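You operate a simulated robot arm through the tools that you are given. There is no shell and no other tool. Be economical: measure what you need, move in short steps, check, and stop when the job is done.

The job below is to be done with a simulated robot arm. You get a single attempt, and the scene is never put back.

## Task
Empty the green bucket, rinse it and refill it to one litre.
Fine: use the tub sink and its tap; tap off, bucket back on the worktop. Set down upright: bucket.

The check looks at the end state, three seconds after you hand in, the way a careful person would. Anything else that was tipped, shoved, dropped, spilled or broken makes it a failure.

## Robot
A 7-joint arm with a two-finger parallel gripper, fixed in place. Base frame: the origin is at the foot of the arm, x ahead of it, y to its left, z up; the work surface is at about z = 850. Lengths are in mm, angles in rad, forces in N, time in s.
With the tool pointing down near the work surface it reaches from about 240 to 680 mm from the base axis. Its first joint turns from -1.152 to 1.152 rad. Payload 2.4 kg.
Tool frame: the origin (TCP) lies between the finger pads and is the grasp point; the fingertips stand 30 mm ahead of it; z points along the fingers, y is the line along which they close. The gripper opens to 94 mm. The fingers are 28 mm wide and 10 mm thick; the gripper's body (50 by 96 mm) begins 55 mm behind the TCP.
Orientation is that of the tool frame in the base frame, as [roll, pitch, yaw] about the fixed x, y, z axes, in that order (R = Rz(yaw) Ry(pitch) Rx(roll)). With the fingers straight down and closing along the base's y, the tool's x points along the base's -x, its y along +y and its z along -z.

## Interface
- The arm moves only by the tool step_arm. Its argument "moves" is a list of rows, each a list of 3 entries, a list of its own where there are three numbers: the shift along the tool's x, y, z in units of 25 mm (1.0 is 25 mm), then the turn, a rotation vector about the tool's x, y, z in units of 8 degrees (1.0 is 8 degrees), then the opening in per cent of the stroke, from 0 (shut) to 100 (fully open). In form: [[[tx, ty, tz], [rx, ry, rz], jaw], ...]. A call has 1 to 12 rows; each row shifts and turns the commanded pose from where the row before left it, along the tool's axes as they then stand. A call with a number of a shift or a turn outside -1 to 1 is refused whole. Rows are played at 5 a second. More than 50 mm and 0.15 rad between two rows, or a gripper value outside its range, and nothing of the call is played. A pose out of reach is approached as far as the arm can. The call stops where the force on the tool passes 40 N (or 10 N more than at its start, if that is more) or the arm is blocked; 0.2 s more then pass. The fingers move at their own pace (about 153 mm/s each) and stop on an object; they squeeze with about 27 N. The grip force told is the motor's: it shows also when the fingers shut on nothing. Time passes only in rows, and 0.2 s behind the last, so rows that do not move let the fingers close. The reply holds the time, the measured pose of the TCP, the force on the tool along the base axes, the opening and the grip force, in the units named above and with some noise, with the torque about the TCP (base axes, N m) and any sound that the robot's microphone picked up, and new pictures: "pictures" is both (left out), scene, wrist or none.
- Cameras (640 x 400 px; columns grow to the right, rows downward): "scene" is fixed at [20.4, 467.8, 1431.2]; the picture's right is [-0.89, -0.45, 0.00], its down [-0.31, 0.61, -0.73] and it looks along [0.33, -0.65, -0.68] (base axes); focal length 245 px, centre (320, 200). "wrist" rides on the gripper at [76, 14, -102] in the tool frame; the picture's right is [-0.18, 0.98, 0.00], its down [-0.75, -0.14, -0.64] and it looks along [-0.63, -0.12, 0.77] (tool axes); focal length 243 px, centre (320, 200). There is no depth. A picture from a camera that has moved, and an enlarged one, comes with that camera's place and axes in the base frame and with its lens.
- zoom(camera, box): a new picture of the part [left, top, right, bottom] of that camera's present view, enlarged. The clock stands still meanwhile.
- close_job(): hands the job in; it is judged then, once.

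Work in short steps. Places have to be worked out from the pictures, the camera data and where the tool is seen: move nearer, look again, correct. Check each grasp and each placing, and mend what went wrong. You have 120 turns and 200 pictures in all, those below and enlarged ones among them. Open the gripper and draw the arm clear of the work before you hand the job in, unless the task says otherwise; then end with one line.

The tools are called as name(argument=value, ...) on one line, values as JSON. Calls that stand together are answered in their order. step_arm: Moves the arm, as the interface text tells. Its arguments: {"type":"object","properties":{"moves":{"type":"array"},"pictures":{"type":"string","enum":["both","scene","wrist","none"]}},"required":["moves"]} The other tools are called the same way: zoom (camera, box) takes an enlarged picture of a part of a camera's view; close_job () hands the job in.

At the start:

```text
clock: 0.0
ee_pos: [361.5, -106.2, 1228.8]
tool_rot: [-3.141, -0.001, -3.141]
force: [-0.1, 0.2, 0.3]
torque: [0.01, 0.01, -0.02]
gripper_width: 94.0
grip_force: 0.1
```

scene: 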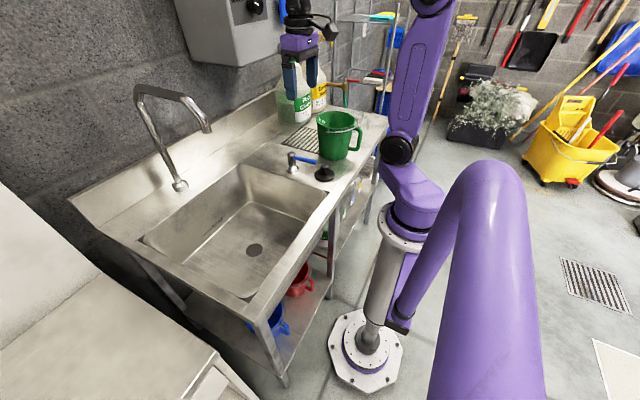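
wrist: 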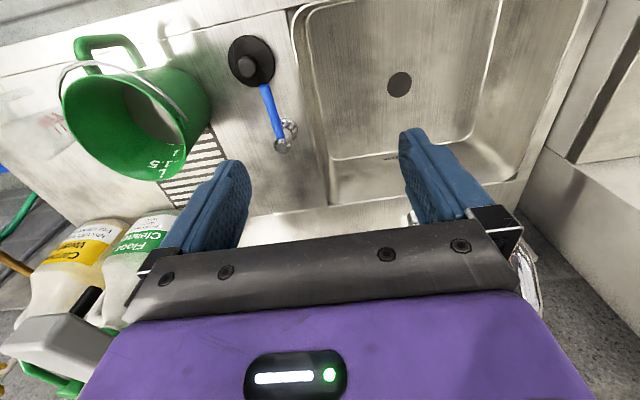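

I start by enlarging the area of the bucket, the tap lever and the sink to understand what is where.

zoom(camera="scene", box=[240, 80, 400, 200])

zoom(camera="wrist", box=[40, 10, 320, 190])

zoom(camera="scene", box=[60, 60, 340, 310])

```text
3.33 times, centred on (320, 140) of scene
camera zoom: at [20.4, 467.8, 1431.2], right [-0.89, -0.45, 0.0], down [-0.31, 0.61, -0.73], along [0.33, -0.65, -0.68], focal length 816 px, centre (320, 400)
```

zoom: 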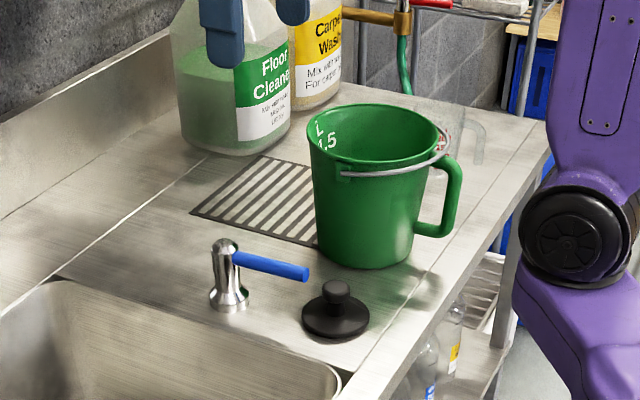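

```text
2.22 times, centred on (180, 100) of wrist
camera zoom: at [285.4, -92.1, 1331.4], right [0.18, 0.98, 0.0], down [0.75, -0.14, 0.64], along [0.63, -0.12, -0.77], focal length 539 px, centre (631, 422)
```

zoom: 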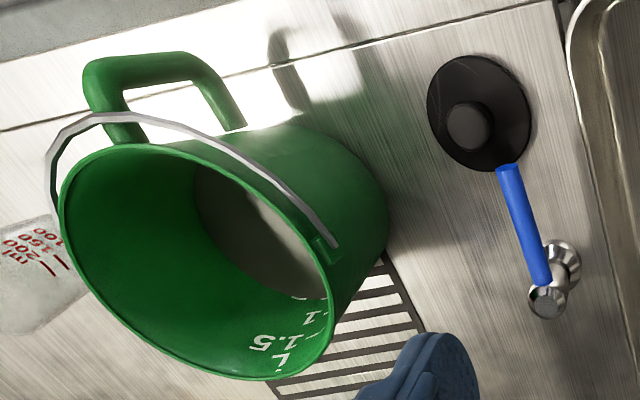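

```text
1.60 times, centred on (200, 185) of scene
camera zoom: at [20.4, 467.8, 1431.2], right [-0.89, -0.45, 0.0], down [-0.31, 0.61, -0.73], along [0.33, -0.65, -0.68], focal length 392 px, centre (512, 224)
```

zoom: 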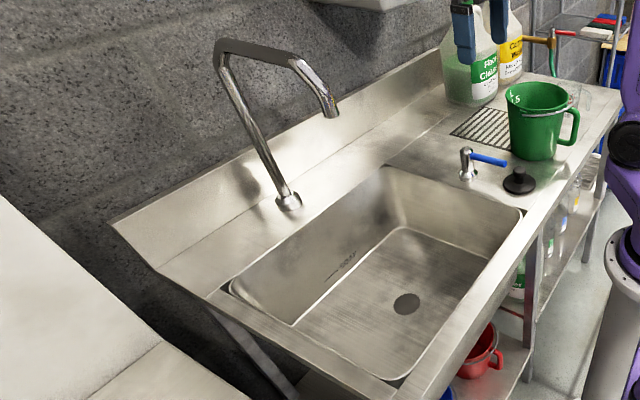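

The bucket stands on the worktop near (375, -370), with its rim at about z 1005 and its handle roughly towards the base. The blue lever is near (510, -210) and the spout mouth near (550, 75, 1130). I swing the wrist camera over to see inside the bucket.

step_arm(moves=[[[0.81, -0.89, 0], [0, 0, 0], 100], [[0.81, -0.89, 0], [0, 0, 0], 100], [[0.81, -0.89, 0], [0, 0, 0], 100], [[0.81, -0.89, 0], [0, 0, 0], 100], [[0.81, -0.89, 0], [0, 0, 0], 100], [[0.81, -0.89, 0], [0, 0, 0], 100], [[0, 0, 0], [0, 0, 1], 100], [[0, 0, 0], [0, 0, 1], 100], [[0, 0, 0], [0, 0, 1], 100], [[0, 0, 0], [0, 0, 1], 100]], pictures="both")

```text
clock: 2.2
ee_pos: [241.3, -241.2, 1229.6]
tool_rot: [-3.141, 0.001, 2.581]
force: [-0.7, -0.1, -0.4]
torque: [0.02, 0.0, 0.0]
gripper_width: 93.8
grip_force: 0.1
camera wrist: at [183.3, -187.0, 1331.8], right [0.68, 0.73, 0.0], down [0.56, -0.52, 0.64], along [0.47, -0.44, -0.77], focal length 243 px, centre (320, 200)
```

scene: 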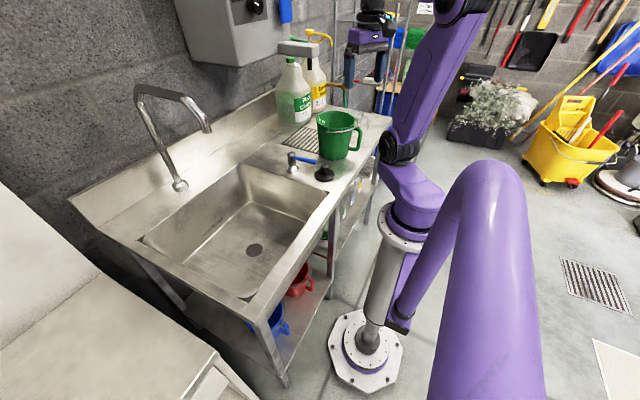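
wrist: 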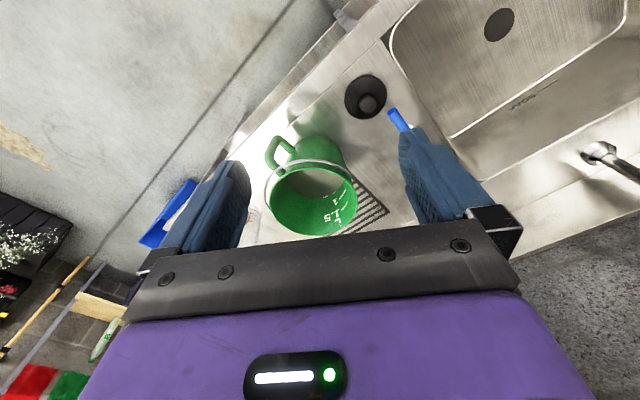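

zoom(camera="wrist", box=[240, 120, 400, 240])

zoom(camera="scene", box=[160, 0, 360, 130])

```text
3.33 times, centred on (320, 180) of wrist
camera zoom: at [183.3, -187.0, 1331.8], right [0.68, 0.73, 0.0], down [0.56, -0.52, 0.64], along [0.47, -0.44, -0.77], focal length 809 px, centre (320, 267)
```

zoom: 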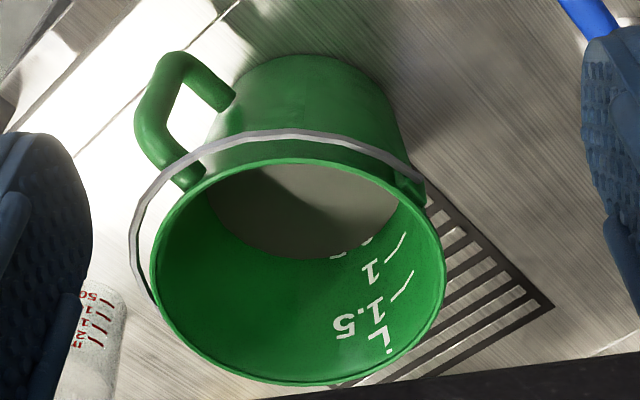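

```text
3.08 times, centred on (260, 65) of scene
camera zoom: at [20.4, 467.8, 1431.2], right [-0.89, -0.45, 0.0], down [-0.31, 0.61, -0.73], along [0.33, -0.65, -0.68], focal length 753 px, centre (505, 615)
```

zoom: 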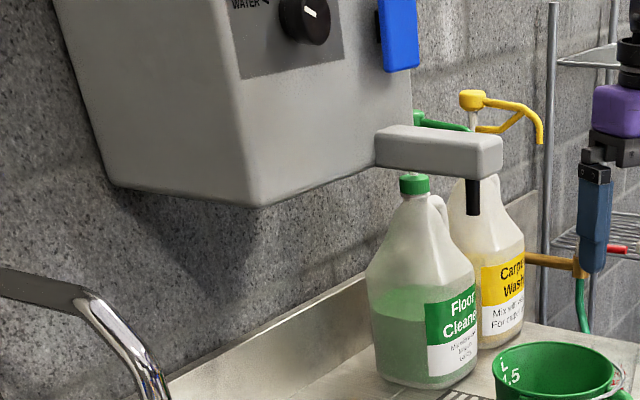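

The bucket holds some greyish liquid, at about the 0.5 mark or a bit lower, and the bail rests over the handle side. The tap lever seems to run from (490, -212) to (384, -212) at z about 900. I first go above the lever to learn how it works and where the stream falls.

step_arm(moves=[[[0, 0, 0], [0, 0, -1], 60], [[0, 0, 0], [0, 0, -1], 60], [[0, 0, 0], [0, 0, -1], 60], [[0, 0, 0], [0, 0, -1], 60], [[-0.82, 0.145, 0.8], [0, 0, 0], 60], [[-0.82, 0.145, 0.8], [0, 0, 0], 60], [[-0.82, 0.145, 0.8], [0, 0, 0], 60], [[-0.82, 0.145, 0.8], [0, 0, 0], 60], [[-0.82, 0.145, 0.8], [0, 0, 0], 60], [[-0.82, 0.145, 0.8], [0, 0, 0], 60], [[-0.82, 0.145, 0.8], [0, 0, 0], 60], [[-0.82, 0.145, 0.8], [0, 0, 0], 60]])

```text
clock: 4.8
ee_pos: [403.7, -210.4, 1067.5]
tool_rot: [3.142, -0.001, 3.14]
force: [-0.5, 0.1, 0.1]
torque: [0.0, 0.02, 0.01]
gripper_width: 56.5
grip_force: 0.0
camera wrist: at [327.2, -196.5, 1170.3], right [0.19, 0.98, 0.0], down [0.75, -0.14, 0.64], along [0.63, -0.12, -0.77], focal length 243 px, centre (320, 200)
```

scene: 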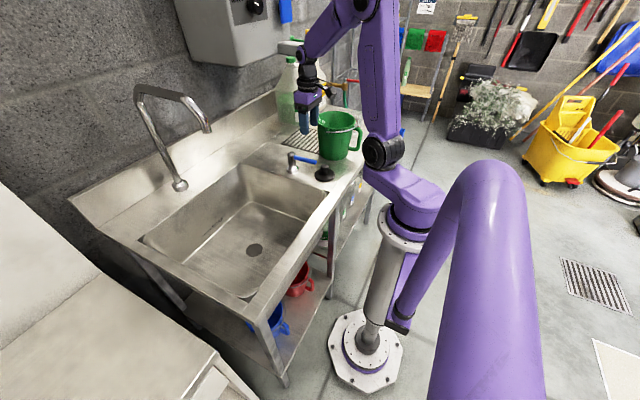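
wrist: 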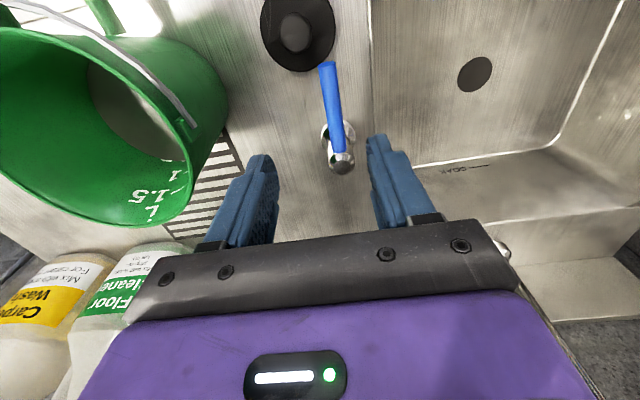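

The lever lies along x at y about -200, from x 380 to 486, at z about 912. I descend so that the fingers straddle it near its tip, and close on it.

step_arm(moves=[[[0, 0.4, 0.9], [0, 0, 0], 60], [[0, 0, 0.9], [0, 0, 0], 60], [[0, 0, 0.9], [0, 0, 0], 60], [[0, 0, 0.9], [0, 0, 0], 60], [[0, 0, 0.9], [0, 0, 0], 60], [[0, 0, 0.9], [0, 0, 0], 60], [[0, 0, 0.8], [0, 0, 0], 60]])

```text
clock: 6.4
ee_pos: [404.0, -201.4, 913.8]
tool_rot: [-3.14, 0.002, -3.14]
force: [0.0, 0.1, -0.1]
torque: [-0.01, 0.01, -0.02]
gripper_width: 56.6
grip_force: 0.0
camera wrist: at [328.2, -186.7, 1016.3], right [0.18, 0.98, 0.0], down [0.75, -0.14, 0.64], along [0.63, -0.12, -0.77], focal length 243 px, centre (320, 200)
```

scene: 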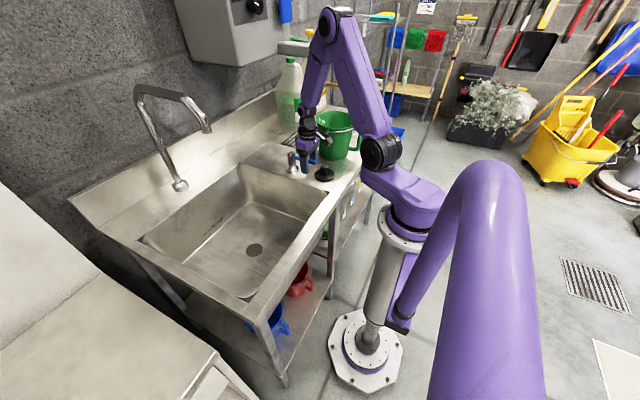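
wrist: 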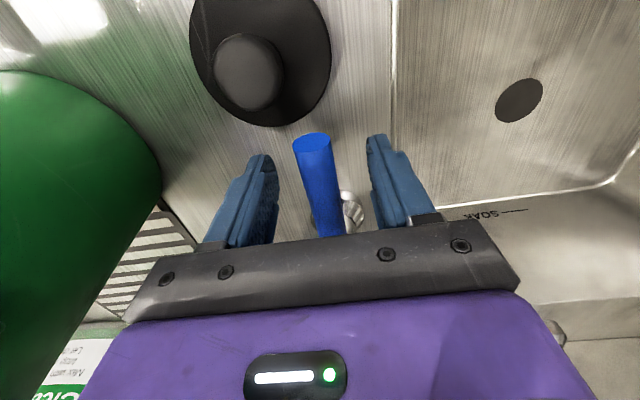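

The lever is centred between the fingers. I narrow the gap to cage it and nudge gently towards +y, watching the force.

step_arm(moves=[[[0, 0, 0], [0, 0, 0], 26], [[0, 0, 0], [0, 0, 0], 26], [[0, 0.4, 0], [0, 0, 0], 26], [[0, 0.4, 0], [0, 0, 0], 26], [[-0.1, 0.4, 0], [0, 0, 0], 26]])

```text
clock: 7.5
ee_pos: [405.5, -189.8, 914.6]
tool_rot: [-3.132, 0.013, 3.125]
force: [-2.6, -28.0, -5.3]
torque: [0.19, -0.38, 0.3]
gripper_width: 40.2
grip_force: 13.6
stopped in row 5: the force on the tool passed its limit at 44 N (the readings are from after the stop); the commanded pose is now the measured one
camera wrist: at [327.8, -173.0, 1016.6], right [0.2, 0.98, -0.01], down [0.74, -0.15, 0.65], along [0.64, -0.14, -0.76], focal length 243 px, centre (320, 200)
```

scene: 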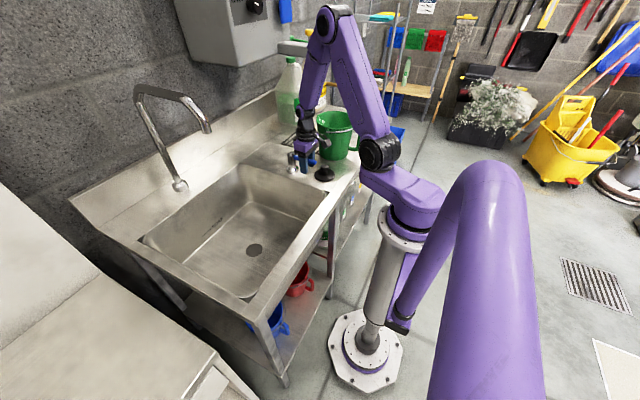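
wrist: 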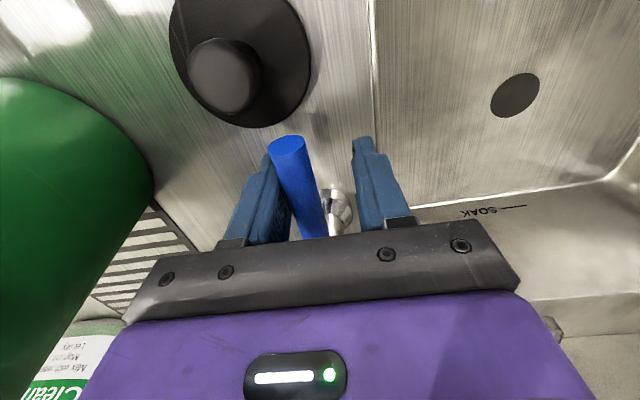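

There is a firm stop towards +y. I ease off and try the other way, towards -y.

step_arm(moves=[[[0, -0.5, 0], [0, 0, 0], 26], [[0, -0.3, 0], [0, 0, 0], 26], [[0, -0.4, 0], [0, 0, 0], 26], [[0, -0.4, 0], [0, 0, 0], 26]])

```text
clock: 8.5
ee_pos: [405.7, -223.7, 914.1]
tool_rot: [-3.139, 0.003, 3.135]
force: [0.6, 11.6, 3.3]
torque: [0.14, -0.33, 0.96]
gripper_width: 29.4
grip_force: 41.9
camera wrist: at [328.0, -207.6, 1017.0], right [0.19, 0.98, 0.0], down [0.75, -0.14, 0.65], along [0.63, -0.12, -0.76], focal length 243 px, centre (320, 200)
```

scene: 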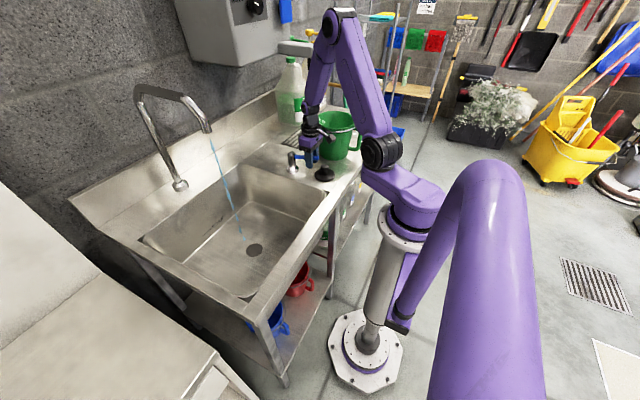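
wrist: 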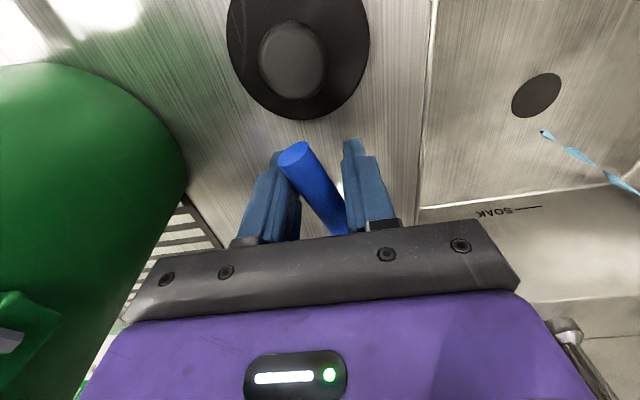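

The lever swings towards -y and the water runs. The stream falls at about (540, 86). Now I close it again by pushing the lever back to the +y stop.

step_arm(moves=[[[0, 0.4, 0], [0, 0, 0], 40], [[0, 0.4, 0], [0, 0, 0], 40], [[0, 0.4, 0], [0, 0, 0], 40], [[0, 0.4, 0], [0, 0, 0], 40], [[0, 0.2, 0], [0, 0, 0], 40]], pictures="scene")

```text
clock: 9.7
ee_pos: [405.7, -184.1, 915.2]
tool_rot: [-3.135, 0.008, 3.126]
force: [-3.9, -27.6, -6.6]
torque: [0.25, -0.34, 0.11]
gripper_width: 53.2
grip_force: 13.8
```

scene: 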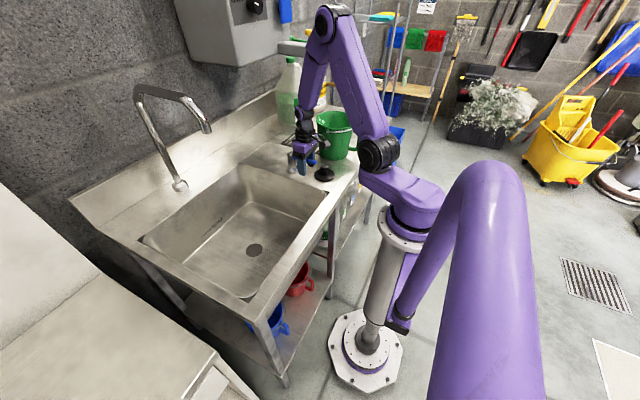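

The tap is off. I release the lever and rise straight up before turning to the bucket.

step_arm(moves=[[[0, -0.5, 0], [0, 0, 0], 60], [[0, -0.1, 0], [0, 0, 0], 60], [[0, 0, -1], [0, 0, 0], 60], [[0, 0, -1], [0, 0, 0], 60], [[0, 0, -1], [0, 0, 0], 60], [[0, 0, -1], [0, 0, 0], 60], [[0, 0, -1], [0, 0, 0], 60], [[0, 0, -1], [0, 0, 0], 60], [[0, 0, -1], [0, 0, 0], 60], [[0, 0, -1], [0, 0, 0], 60], [[0, 0, -1], [0, 0, 0], 60]], pictures="scene")

step_arm(moves=[[[0, 0, 0], [0, 0, 1], 60], [[0, 0, 0], [0, 0, 1], 60], [[0, 0, 0], [0, 0, 1], 60], [[0, 0, 0], [0, 0, 1], 60], [[0, 0, 0], [0, 0, 1], 60], [[0, 0, 0], [0, 0, 1], 60], [[0, 0, 0], [0, 0, 1], 60], [[0, 0, 0], [0, 0, 1], 60]], pictures="none")

step_arm(moves=[[[0, 0, 0], [0, 0, 1], 60], [[0, 0, 0], [0, 0, 1], 60], [[0, 0, 0], [0, 0, 1], 60], [[0, 0, 0], [0, 0, 1], 60], [[0, 0, 0], [0, 0, 1], 60], [[0, 0, 0], [0, 0, 1], 60], [[0, 0, 0], [0, 0, 1], 60], [[0, 0, 0], [0, 0, 1], 60]], pictures="both")

```text
clock: 12.1
ee_pos: [404.0, -193.8, 1140.4]
tool_rot: [-3.139, 0.005, 3.129]
force: [-0.4, -0.5, -0.5]
torque: [-0.01, 0.01, 0.0]
gripper_width: 56.1
grip_force: 0.1
```

scene: 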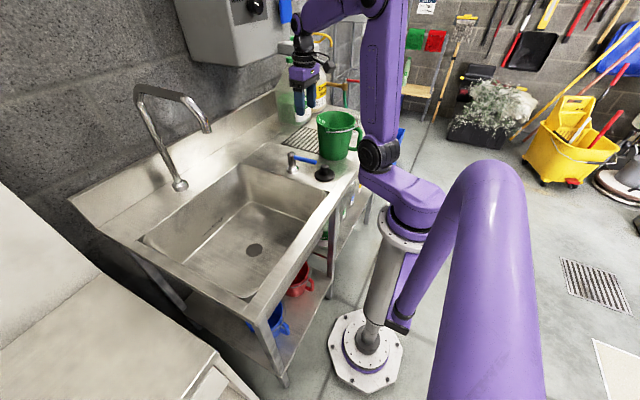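

```text
clock: 13.9
ee_pos: [402.9, -193.5, 1139.1]
tool_rot: [3.138, 0.007, 2.01]
force: [-0.2, 0.3, 0.1]
torque: [0.0, 0.01, 0.01]
gripper_width: 56.4
grip_force: 0.1
```

```text
clock: 15.7
ee_pos: [404.0, -193.5, 1139.5]
tool_rot: [3.132, 0.001, 0.893]
force: [0.5, -0.1, -1.2]
torque: [0.01, 0.01, -0.03]
gripper_width: 56.7
grip_force: 0.1
camera wrist: at [461.6, -142.3, 1242.6], right [0.65, -0.76, 0.01], down [-0.59, -0.5, 0.64], along [-0.48, -0.42, -0.77], focal length 243 px, centre (320, 200)
```

scene: 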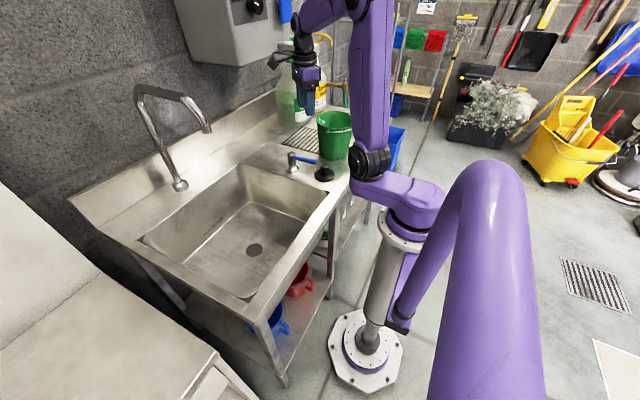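
wrist: 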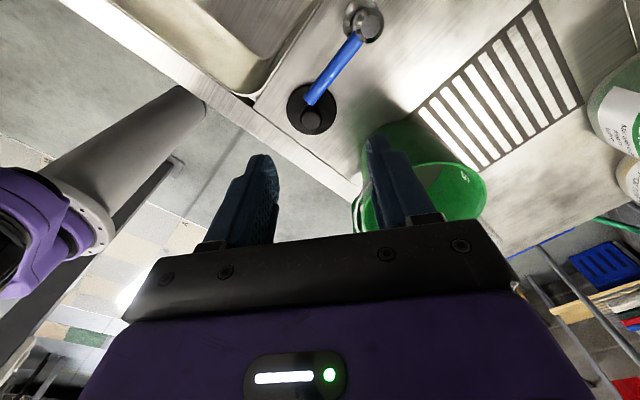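

The orientation is as wanted, with the tool's y at azimuth -39°. I move above the far rim point (436, -433), still high.

step_arm(moves=[[[-0.833, 0.878, 0], [0, 0, 0], 60], [[-0.833, 0.878, 0], [0, 0, 0], 60], [[-0.833, 0.878, 0], [0, 0, 0], 60], [[-0.833, 0.878, 0], [0, 0, 0], 60], [[-0.833, 0.878, 0], [0, 0, 0], 60], [[-0.833, 0.878, 0], [0, 0, 0], 60], [[-0.833, 0.878, 0], [0, 0, 0], 60], [[-0.833, 0.878, 0], [0, 0, 0], 60]], pictures="both")

```text
clock: 17.5
ee_pos: [436.2, -435.4, 1140.0]
tool_rot: [3.134, -0.001, 0.895]
force: [0.6, 0.3, -0.9]
torque: [0.01, 0.04, -0.02]
gripper_width: 56.3
grip_force: 0.1
camera wrist: at [494.1, -382.5, 1243.1], right [0.65, -0.76, 0.01], down [-0.58, -0.5, 0.64], along [-0.48, -0.42, -0.77], focal length 243 px, centre (320, 200)
```

scene: 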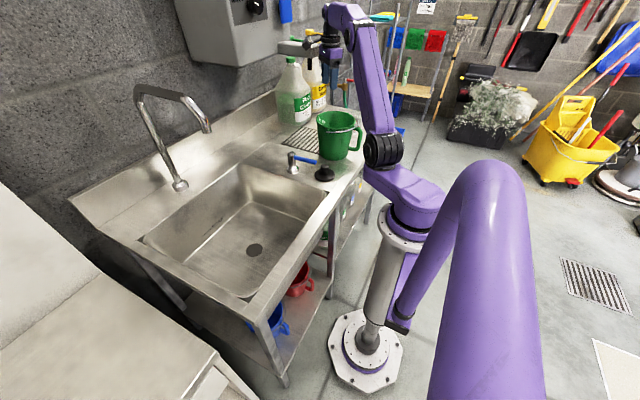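
wrist: 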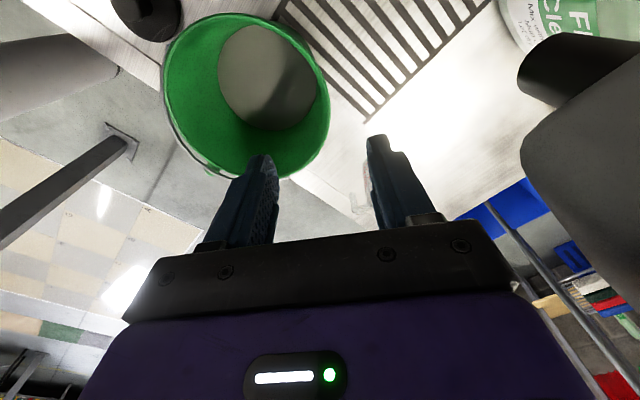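

From this view the rim centre fits near (388, -387), radius 79. I shift about 12 mm and come down to just above the rim for another look.

step_arm(moves=[[[0.3, 0.43, 0.9], [0, 0, 0], 75], [[0, 0, 0.95], [0, 0, 0], 75], [[0, 0, 0.95], [0, 0, 0], 75], [[0, 0, 0.8], [0, 0, 0], 75]], pictures="both")

zoom(camera="scene", box=[260, 60, 400, 170])

```text
clock: 18.5
ee_pos: [451.2, -435.4, 1050.5]
tool_rot: [3.133, 0.001, 0.898]
force: [-0.8, 0.4, -0.5]
torque: [0.01, 0.02, -0.02]
gripper_width: 70.3
grip_force: 0.1
camera wrist: at [508.6, -382.8, 1153.0], right [0.65, -0.76, 0.01], down [-0.58, -0.5, 0.64], along [-0.48, -0.42, -0.77], focal length 243 px, centre (320, 200)
```

scene: 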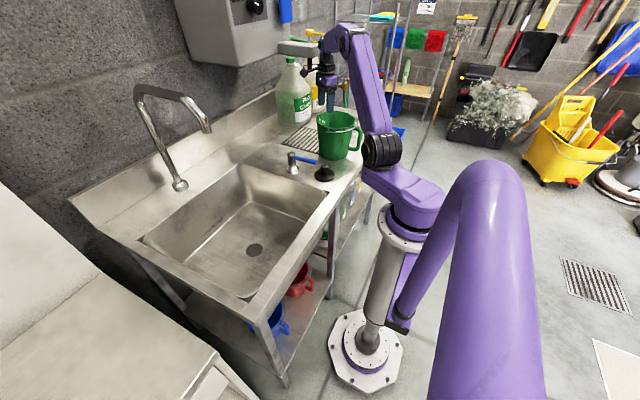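
wrist: 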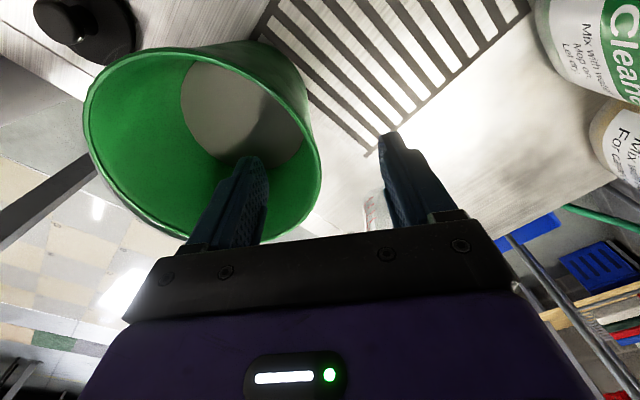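

```text
3.64 times, centred on (330, 115) of scene
camera zoom: at [20.4, 467.8, 1431.2], right [-0.89, -0.45, 0.0], down [-0.31, 0.61, -0.73], along [0.33, -0.65, -0.68], focal length 890 px, centre (284, 509)
```

zoom: 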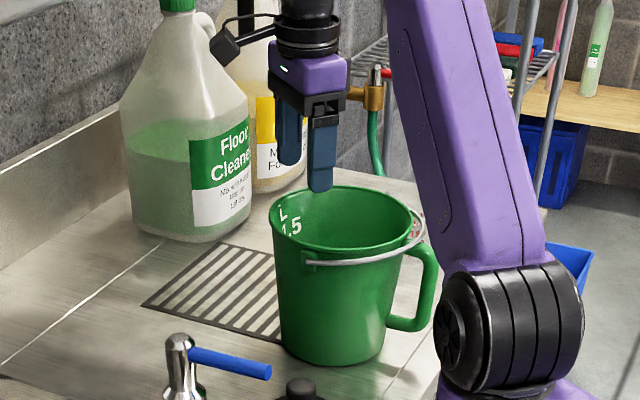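

The rim wall lies between the fingers. I go down about 68 mm and close on the wall.

step_arm(moves=[[[0, 0, 0.7], [0, 0, 0], 75], [[0, 0, 0.7], [0, 0, 0], 75], [[0, 0, 0.7], [0, 0, 0], 75], [[0, 0, 0.62], [0, 0, 0], 75]], pictures="wrist")

zoom(camera="scene", box=[260, 60, 400, 170])

```text
clock: 19.5
ee_pos: [450.7, -435.9, 982.2]
tool_rot: [3.135, 0.001, 0.898]
force: [-0.6, 0.7, -0.5]
torque: [0.0, -0.02, 0.01]
gripper_width: 70.5
grip_force: 0.0
camera wrist: at [508.2, -383.7, 1085.6], right [0.65, -0.76, 0.01], down [-0.59, -0.5, 0.64], along [-0.48, -0.42, -0.77], focal length 243 px, centre (320, 200)
```

wrist: 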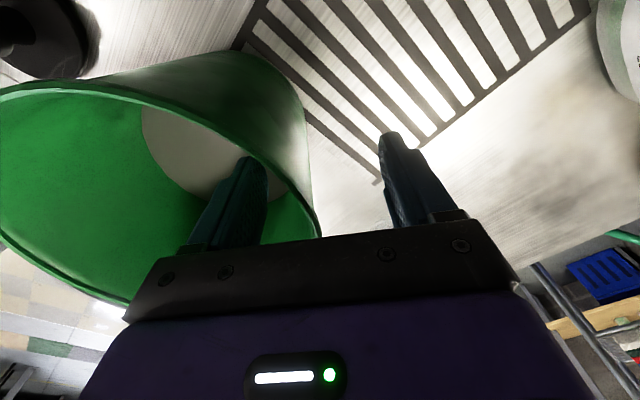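

```text
3.64 times, centred on (330, 115) of scene
camera zoom: at [20.4, 467.8, 1431.2], right [-0.89, -0.45, 0.0], down [-0.31, 0.61, -0.73], along [0.33, -0.65, -0.68], focal length 890 px, centre (284, 509)
```

zoom: 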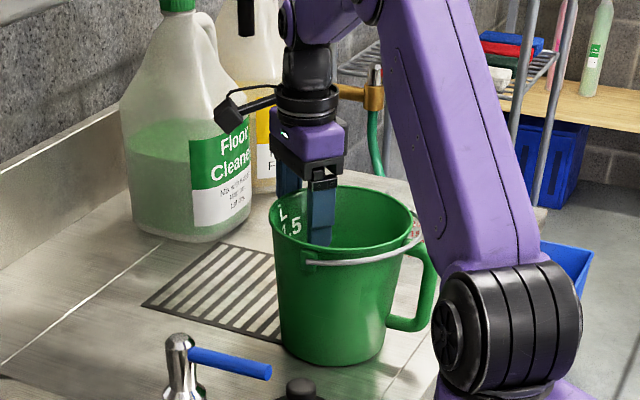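

The wall sits between the fingers with room above it. I go 10 mm deeper and close.

step_arm(moves=[[[0, 0, 0.4], [0, 0, 0], 75], [[0, 0, 0], [0, 0, 0], 30], [[0, 0, 0], [0, 0, 0], 0], [[0, 0, 0], [0, 0, 0], 0], [[0, 0, 0], [0, 0, 0], 0]], pictures="wrist")

```text
clock: 20.7
ee_pos: [450.3, -435.9, 974.9]
tool_rot: [3.133, 0.002, 0.895]
force: [-5.7, -4.2, 14.5]
torque: [0.83, 1.76, 0.58]
gripper_width: 13.5
grip_force: 26.9
camera wrist: at [507.3, -384.5, 1076.4], right [0.65, -0.76, 0.01], down [-0.59, -0.5, 0.64], along [-0.48, -0.42, -0.77], focal length 243 px, centre (320, 200)
```

wrist: 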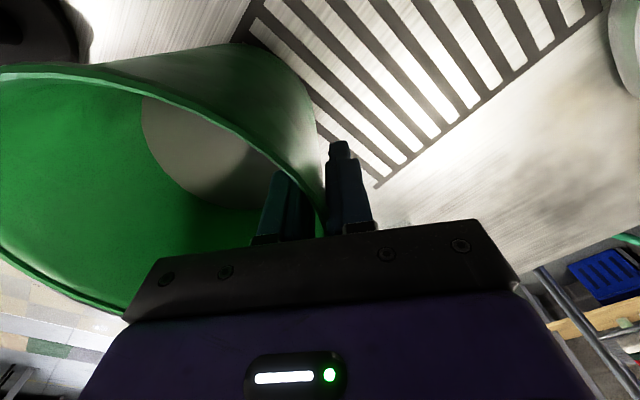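

It is gripped with the pads 13.5 mm apart. I lift gently a few millimetres to check the hold.

step_arm(moves=[[[0, 0, -0.3], [0, 0, 0], 0], [[0, 0, -0.4], [0, 0, 0], 0], [[0, 0, -0.4], [0, 0, 0], 0], [[0, 0, 0], [0, 0, 0], 0]], pictures="both")

zoom(camera="scene", box=[260, 60, 400, 170])

```text
clock: 21.7
ee_pos: [451.3, -434.7, 1001.2]
tool_rot: [3.132, -0.001, 0.896]
force: [-0.4, -0.4, -7.4]
torque: [-0.33, -0.46, -0.02]
gripper_width: 9.5
grip_force: 26.8
camera wrist: at [508.2, -383.4, 1103.2], right [0.65, -0.76, 0.01], down [-0.59, -0.5, 0.64], along [-0.48, -0.42, -0.77], focal length 243 px, centre (320, 200)
```

scene: 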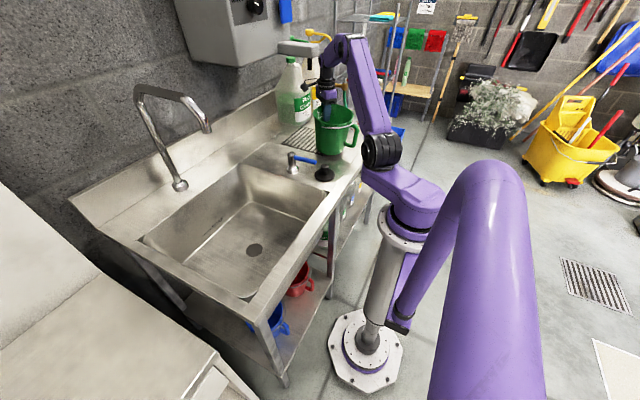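
wrist: 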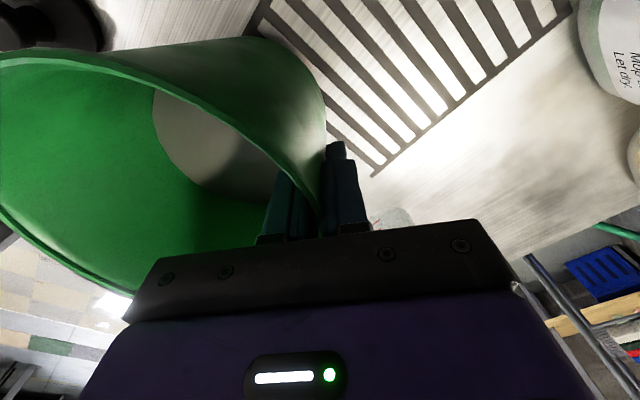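

```text
3.64 times, centred on (330, 115) of scene
camera zoom: at [20.5, 467.7, 1431.2], right [-0.89, -0.45, 0.0], down [-0.31, 0.61, -0.73], along [0.33, -0.65, -0.68], focal length 890 px, centre (284, 509)
```

zoom: 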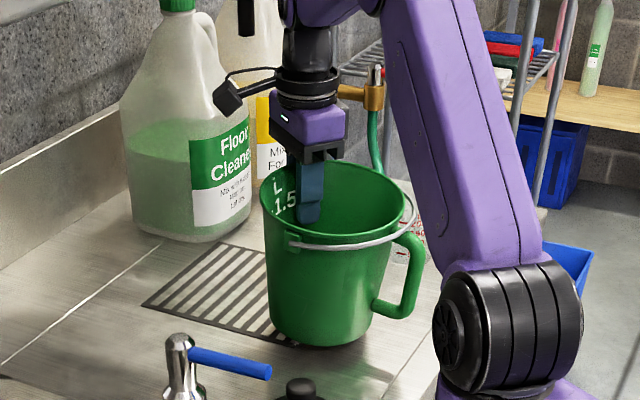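

It holds: the load is about 7.4 N (0.75 kg) with only a slight tilt. I lift it clear of the lever, then carry it smoothly over to the sink.

step_arm(moves=[[[0, 0, -0.6], [0, 0, 0], 0], [[0, 0, -0.8], [0, 0, 0], 0], [[0, 0, -0.8], [0, 0, 0], 0], [[0, 0, -0.8], [0, 0, 0], 0], [[0, 0, -0.6], [0, 0, 0], 0]], pictures="scene")

step_arm(moves=[[[0.4, -0.21, 0], [0, 0, 0], 0], [[0.65, -0.34, 0], [0, 0, 0], 0], [[0.7, -0.37, 0], [0, 0, 0], 0], [[0.7, -0.37, 0], [0, 0, 0], 0], [[0.7, -0.37, 0], [0, 0, 0], 0], [[0.7, -0.37, 0], [0, 0, 0], 0], [[0.7, -0.37, 0], [0, 0, 0], 0], [[0.7, -0.37, 0], [0, 0, 0], 0], [[0.7, -0.37, 0], [0, 0, 0], 0], [[0.7, -0.37, 0], [0, 0, 0], 0], [[0.7, -0.37, 0], [0, 0, 0], 0], [[0.5, -0.26, 0], [0, 0, 0], 0]], pictures="scene")

```text
clock: 22.9
ee_pos: [449.0, -434.5, 1089.1]
tool_rot: [3.133, 0.0, 0.895]
force: [0.1, 0.0, -7.3]
torque: [-0.38, -0.49, 0.01]
gripper_width: 9.8
grip_force: 27.3
```

scene: 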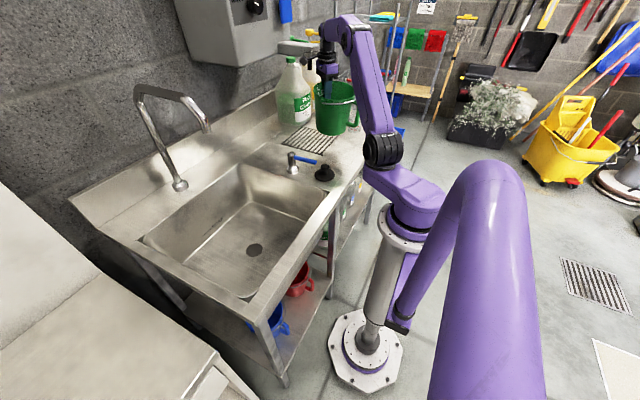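

```text
clock: 25.5
ee_pos: [492.9, -217.9, 1089.3]
tool_rot: [3.134, 0.0, 0.895]
force: [-0.6, -0.5, -8.2]
torque: [-0.34, -0.45, 0.01]
gripper_width: 9.7
grip_force: 26.4
```

scene: 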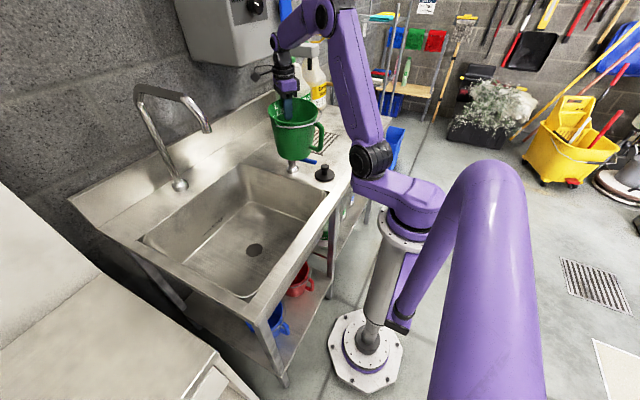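

All steady. I go on to (520, -30) over the sink, then turn the bucket so the tool's closing axis points outward.

step_arm(moves=[[[0.5, -0.3, 0], [0, 0, 0], 0], [[0.75, -0.44, 0], [0, 0, 0], 0], [[0.75, -0.44, 0], [0, 0, 0], 0], [[0.75, -0.44, 0], [0, 0, 0], 0], [[0.75, -0.44, 0], [0, 0, 0], 0], [[0.75, -0.44, 0], [0, 0, 0], 0], [[0.75, -0.44, 0], [0, 0, 0], 0], [[0.75, -0.44, 0], [0, 0, 0], 0], [[0.5, -0.3, 0], [0, 0, 0], 0], [[0.29, -0.16, 0], [0, 0, 0], 0]], pictures="none")

step_arm(moves=[[[0, 0, 0], [0, 0, -0.6], 0], [[0, 0, 0], [0, 0, -0.8], 0], [[0, 0, 0], [0, 0, -0.8], 0], [[0, 0, 0], [0, 0, -0.8], 0], [[0, 0, 0], [0, 0, -0.8], 0], [[0, 0, 0], [0, 0, -0.6], 0], [[0, 0, 0], [0, 0, -0.4], 0]], pictures="both")

```text
clock: 27.7
ee_pos: [519.6, -28.5, 1089.4]
tool_rot: [3.133, 0.0, 0.897]
force: [-0.2, 0.3, -7.2]
torque: [-0.29, -0.47, 0.0]
gripper_width: 10.0
grip_force: 26.8
```

```text
clock: 29.3
ee_pos: [519.5, -28.9, 1088.3]
tool_rot: [3.136, 0.005, 1.568]
force: [0.3, 0.4, -8.0]
torque: [0.06, -0.58, 0.04]
gripper_width: 9.7
grip_force: 27.3
camera wrist: at [533.1, 48.3, 1191.4], right [0.98, -0.19, 0.01], down [-0.15, -0.75, 0.64], along [-0.12, -0.63, -0.76], focal length 243 px, centre (320, 200)
```

scene: 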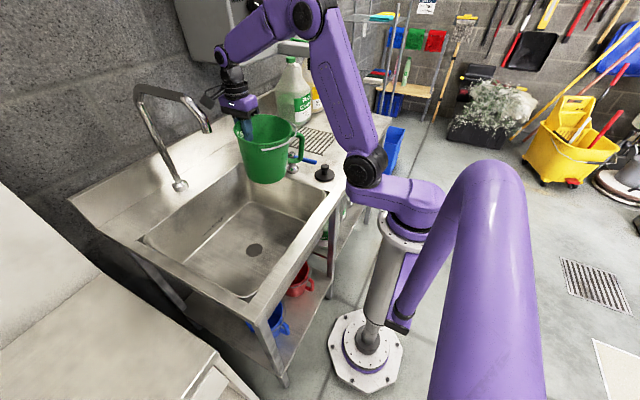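
wrist: 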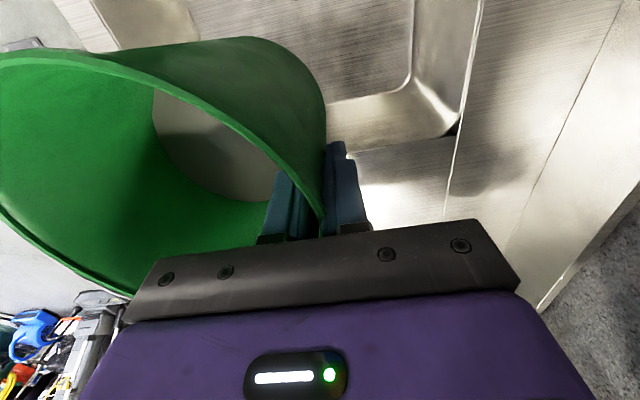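

The wrist camera is close to the spout, so I shift away towards -y and -x and go slightly down before starting to tilt.

step_arm(moves=[[[-0.5, -0.4, 0.3], [0, 0, 0], 0], [[-0.55, -0.4, 0.4], [0, 0, 0], 0], [[0, 0, 0.4], [0, 0, 0], 0], [[0, 0, 0], [-0.5, 0, 0], 0], [[0, 0, 0], [-0.8, 0, 0], 0], [[0, 0, 0], [-0.8, 0, 0], 0], [[0, 0, 0], [-0.8, 0, 0], 0]], pictures="scene")

```text
clock: 30.9
ee_pos: [500.1, -56.9, 1060.9]
tool_rot: [2.73, 0.006, 1.564]
force: [0.5, -0.6, -7.6]
torque: [0.06, -0.34, -0.03]
gripper_width: 9.7
grip_force: 26.9
```

scene: 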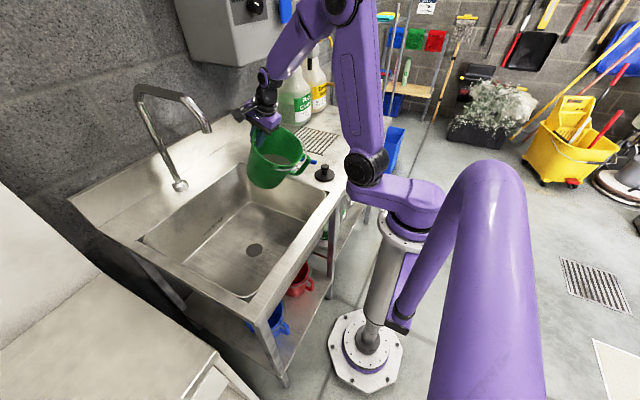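

Tilting works well. I continue slowly and watch the pour.

step_arm(moves=[[[0, 0, 0], [-0.8, 0, 0], 0], [[0, 0, 0], [-0.8, 0, 0], 0], [[0, 0, 0], [-0.8, 0, 0], 0], [[0, 0, 0], [-0.6, 0, 0], 0], [[0, 0, 0], [-0.6, 0, 0], 0]], pictures="scene")

step_arm(moves=[[[0, 0, 0], [-0.5, 0, 0], 0], [[0, 0, 0], [-0.5, 0, 0], 0], [[0, 0, 0], [-0.5, 0, 0], 0], [[0, 0, 0], [-0.5, 0, 0], 0], [[0, 0, 0], [-0.5, 0, 0], 0]], pictures="both")

```text
clock: 32.1
ee_pos: [500.6, -56.2, 1061.9]
tool_rot: [2.23, 0.003, 1.559]
force: [2.5, 19.0, -5.3]
torque: [0.51, -0.12, -0.54]
gripper_width: 10.6
grip_force: 27.2
```

scene: 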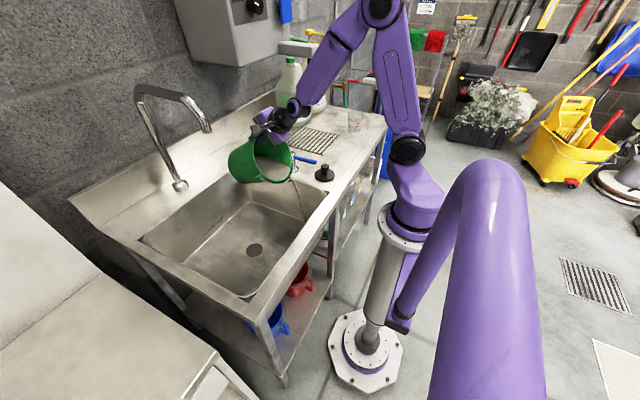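

```text
clock: 33.3
ee_pos: [499.8, -55.2, 1061.6]
tool_rot: [1.877, 0.003, 1.565]
force: [-1.0, -0.4, -3.2]
torque: [-0.02, 0.14, 0.01]
gripper_width: 9.5
grip_force: 27.2
camera wrist: at [406.4, 22.1, 1106.1], right [0.3, -0.18, 0.94], down [-0.66, -0.75, 0.06], along [0.69, -0.64, -0.34], focal length 243 px, centre (320, 200)
```

scene: 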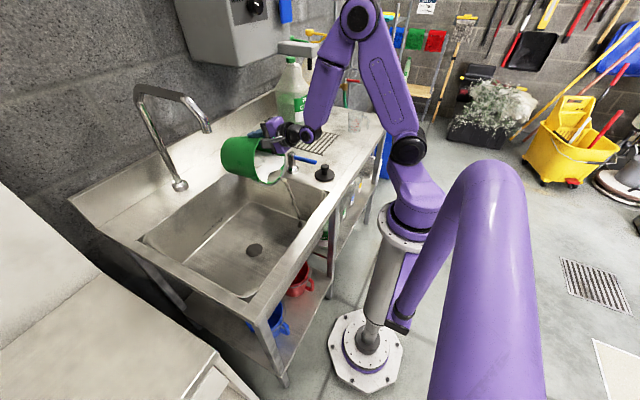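
wrist: 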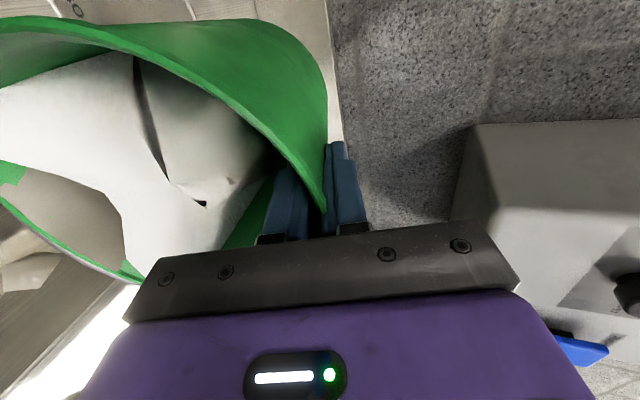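

The dirty water is pouring into the sink, and a grey film shows on the inner wall that needs rinsing. I tilt further to drain it completely.

step_arm(moves=[[[0, 0, 0], [-0.6, 0, 0], 0], [[0, 0, 0], [-0.6, 0, 0], 0], [[0, 0, 0], [-0.6, 0, 0], 0], [[0, 0, 0], [-0.6, 0, 0], 0], [[0, 0, 0], [-0.6, 0, 0], 0], [[0, 0, 0], [-0.6, 0, 0], 0], [[0, 0, 0], [-0.6, 0, 0], 0], [[0, 0, 0], [0, 0, 0], 0], [[0, 0, 0], [0, 0, 0], 0], [[0, 0, 0], [0, 0, 0], 0], [[0, 0, 0], [0, 0, 0], 0]], pictures="both")

```text
clock: 35.7
ee_pos: [499.0, -54.2, 1062.2]
tool_rot: [1.294, 0.005, 1.566]
force: [-0.1, 0.1, -2.2]
torque: [0.02, 0.14, -0.01]
gripper_width: 9.0
grip_force: 26.9
camera wrist: at [397.2, 22.1, 1046.8], right [-0.27, -0.18, 0.95], down [-0.58, -0.75, -0.31], along [0.77, -0.63, 0.1], focal length 243 px, centre (320, 200)
```

scene: 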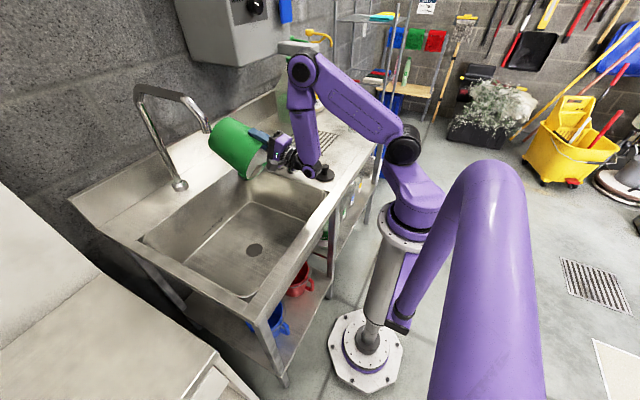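
wrist: 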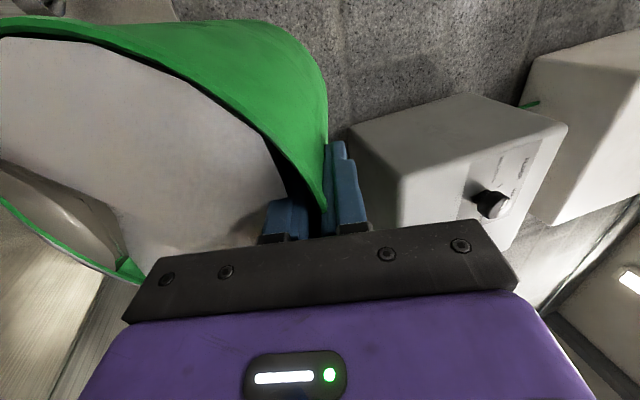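

The bucket is empty now (2.2 N), with a grey film still inside. I tilt back upright.

step_arm(moves=[[[0, 0, 0], [0.9, 0, 0], 0], [[0, 0, 0], [0.95, 0, 0], 0], [[0, 0, 0], [0.95, 0, 0], 0], [[0, 0, 0], [0.95, 0, 0], 0], [[0, 0, 0], [0.95, 0, 0], 0], [[0, 0, 0], [0.95, 0, 0], 0], [[0, 0, 0], [0.95, 0, 0], 0]], pictures="none")

step_arm(moves=[[[0, 0, 0], [0.95, 0, 0], 0], [[0, 0, 0], [0.95, 0, 0], 0], [[0, 0, 0], [0.95, 0, 0], 0], [[0, 0, 0], [0.95, 0, 0], 0], [[0, 0, 0], [0.95, 0, 0], 0], [[0, 0, 0], [0.95, 0, 0], 0], [[0, 0, 0], [0.9, 0, 0], 0]], pictures="both")

```text
clock: 37.3
ee_pos: [499.8, -55.8, 1062.2]
tool_rot: [2.215, 0.007, 1.566]
force: [0.1, -0.7, -2.8]
torque: [-0.01, -0.02, 0.01]
gripper_width: 9.3
grip_force: 27.0
```

```text
clock: 38.9
ee_pos: [499.0, -55.0, 1061.0]
tool_rot: [3.136, 0.004, 1.566]
force: [-0.4, -0.5, -1.4]
torque: [-0.02, -0.13, 0.0]
gripper_width: 9.3
grip_force: 26.5
camera wrist: at [513.5, 21.7, 1163.9], right [0.98, -0.19, 0.01], down [-0.15, -0.75, 0.65], along [-0.12, -0.63, -0.76], focal length 243 px, centre (320, 200)
```

scene: 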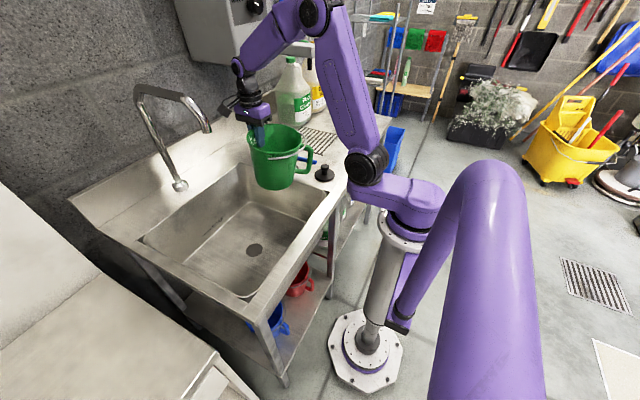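
wrist: 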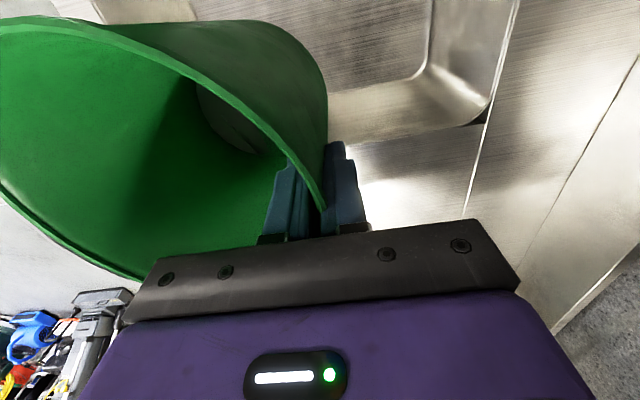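

It is upright again, with just a trace of liquid at the bottom. Now I rotate the grip side to azimuth -60° and lower into the sink.

step_arm(moves=[[[0, 0, 0], [0, 0, 0.9], 0], [[0, 0, 0], [0, 0, 0.95], 0], [[0, 0, 0], [0, 0, 0.95], 0], [[0, 0, 0], [0, 0, 0.95], 0], [[0, 0, 0], [0, 0, 0.95], 0], [[0, 0, 0], [0, 0, 0.95], 0], [[0, 0, 0], [0, 0, 0.95], 0], [[0, 0, 0], [0, 0, 0.9], 0]], pictures="none")

step_arm(moves=[[[0, 0, 0.9], [0, 0, 0], 0], [[0, 0, 0.9], [0, 0, 0], 0], [[0, 0, 0.9], [0, 0, 0], 0], [[0, 0, 0.9], [0, 0, 0], 0], [[0, 0, 0.9], [0, 0, 0], 0], [[0, 0, 0.9], [0, 0, 0], 0], [[0, 0, 0.9], [0, 0, 0], 0]], pictures="both")

```text
clock: 40.7
ee_pos: [500.1, -55.2, 1060.7]
tool_rot: [3.134, -0.004, 0.518]
force: [0.7, -0.2, -1.6]
torque: [-0.11, -0.05, -0.01]
gripper_width: 9.2
grip_force: 27.0
```

```text
clock: 42.3
ee_pos: [500.4, -56.6, 903.4]
tool_rot: [3.134, -0.004, 0.518]
force: [0.4, -0.7, -2.2]
torque: [-0.13, -0.04, 0.02]
gripper_width: 9.0
grip_force: 26.9
camera wrist: at [572.8, -29.4, 1006.5], right [0.33, -0.94, 0.01], down [-0.73, -0.25, 0.64], along [-0.6, -0.21, -0.77], focal length 243 px, centre (320, 200)
```

scene: 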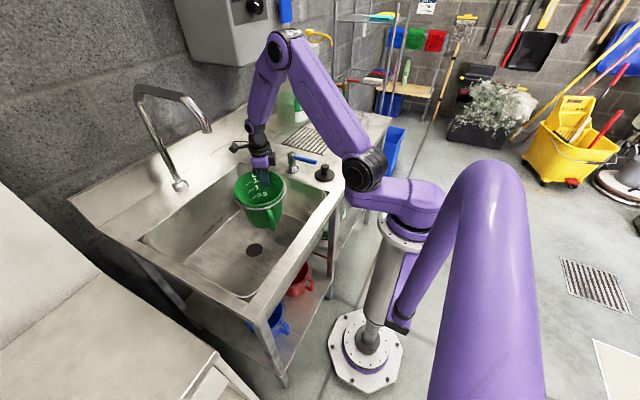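
wrist: 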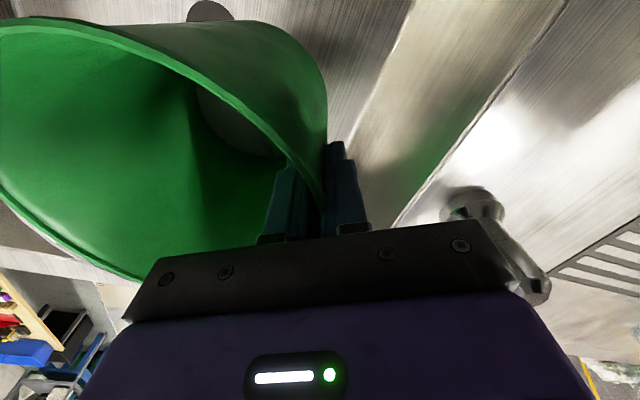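

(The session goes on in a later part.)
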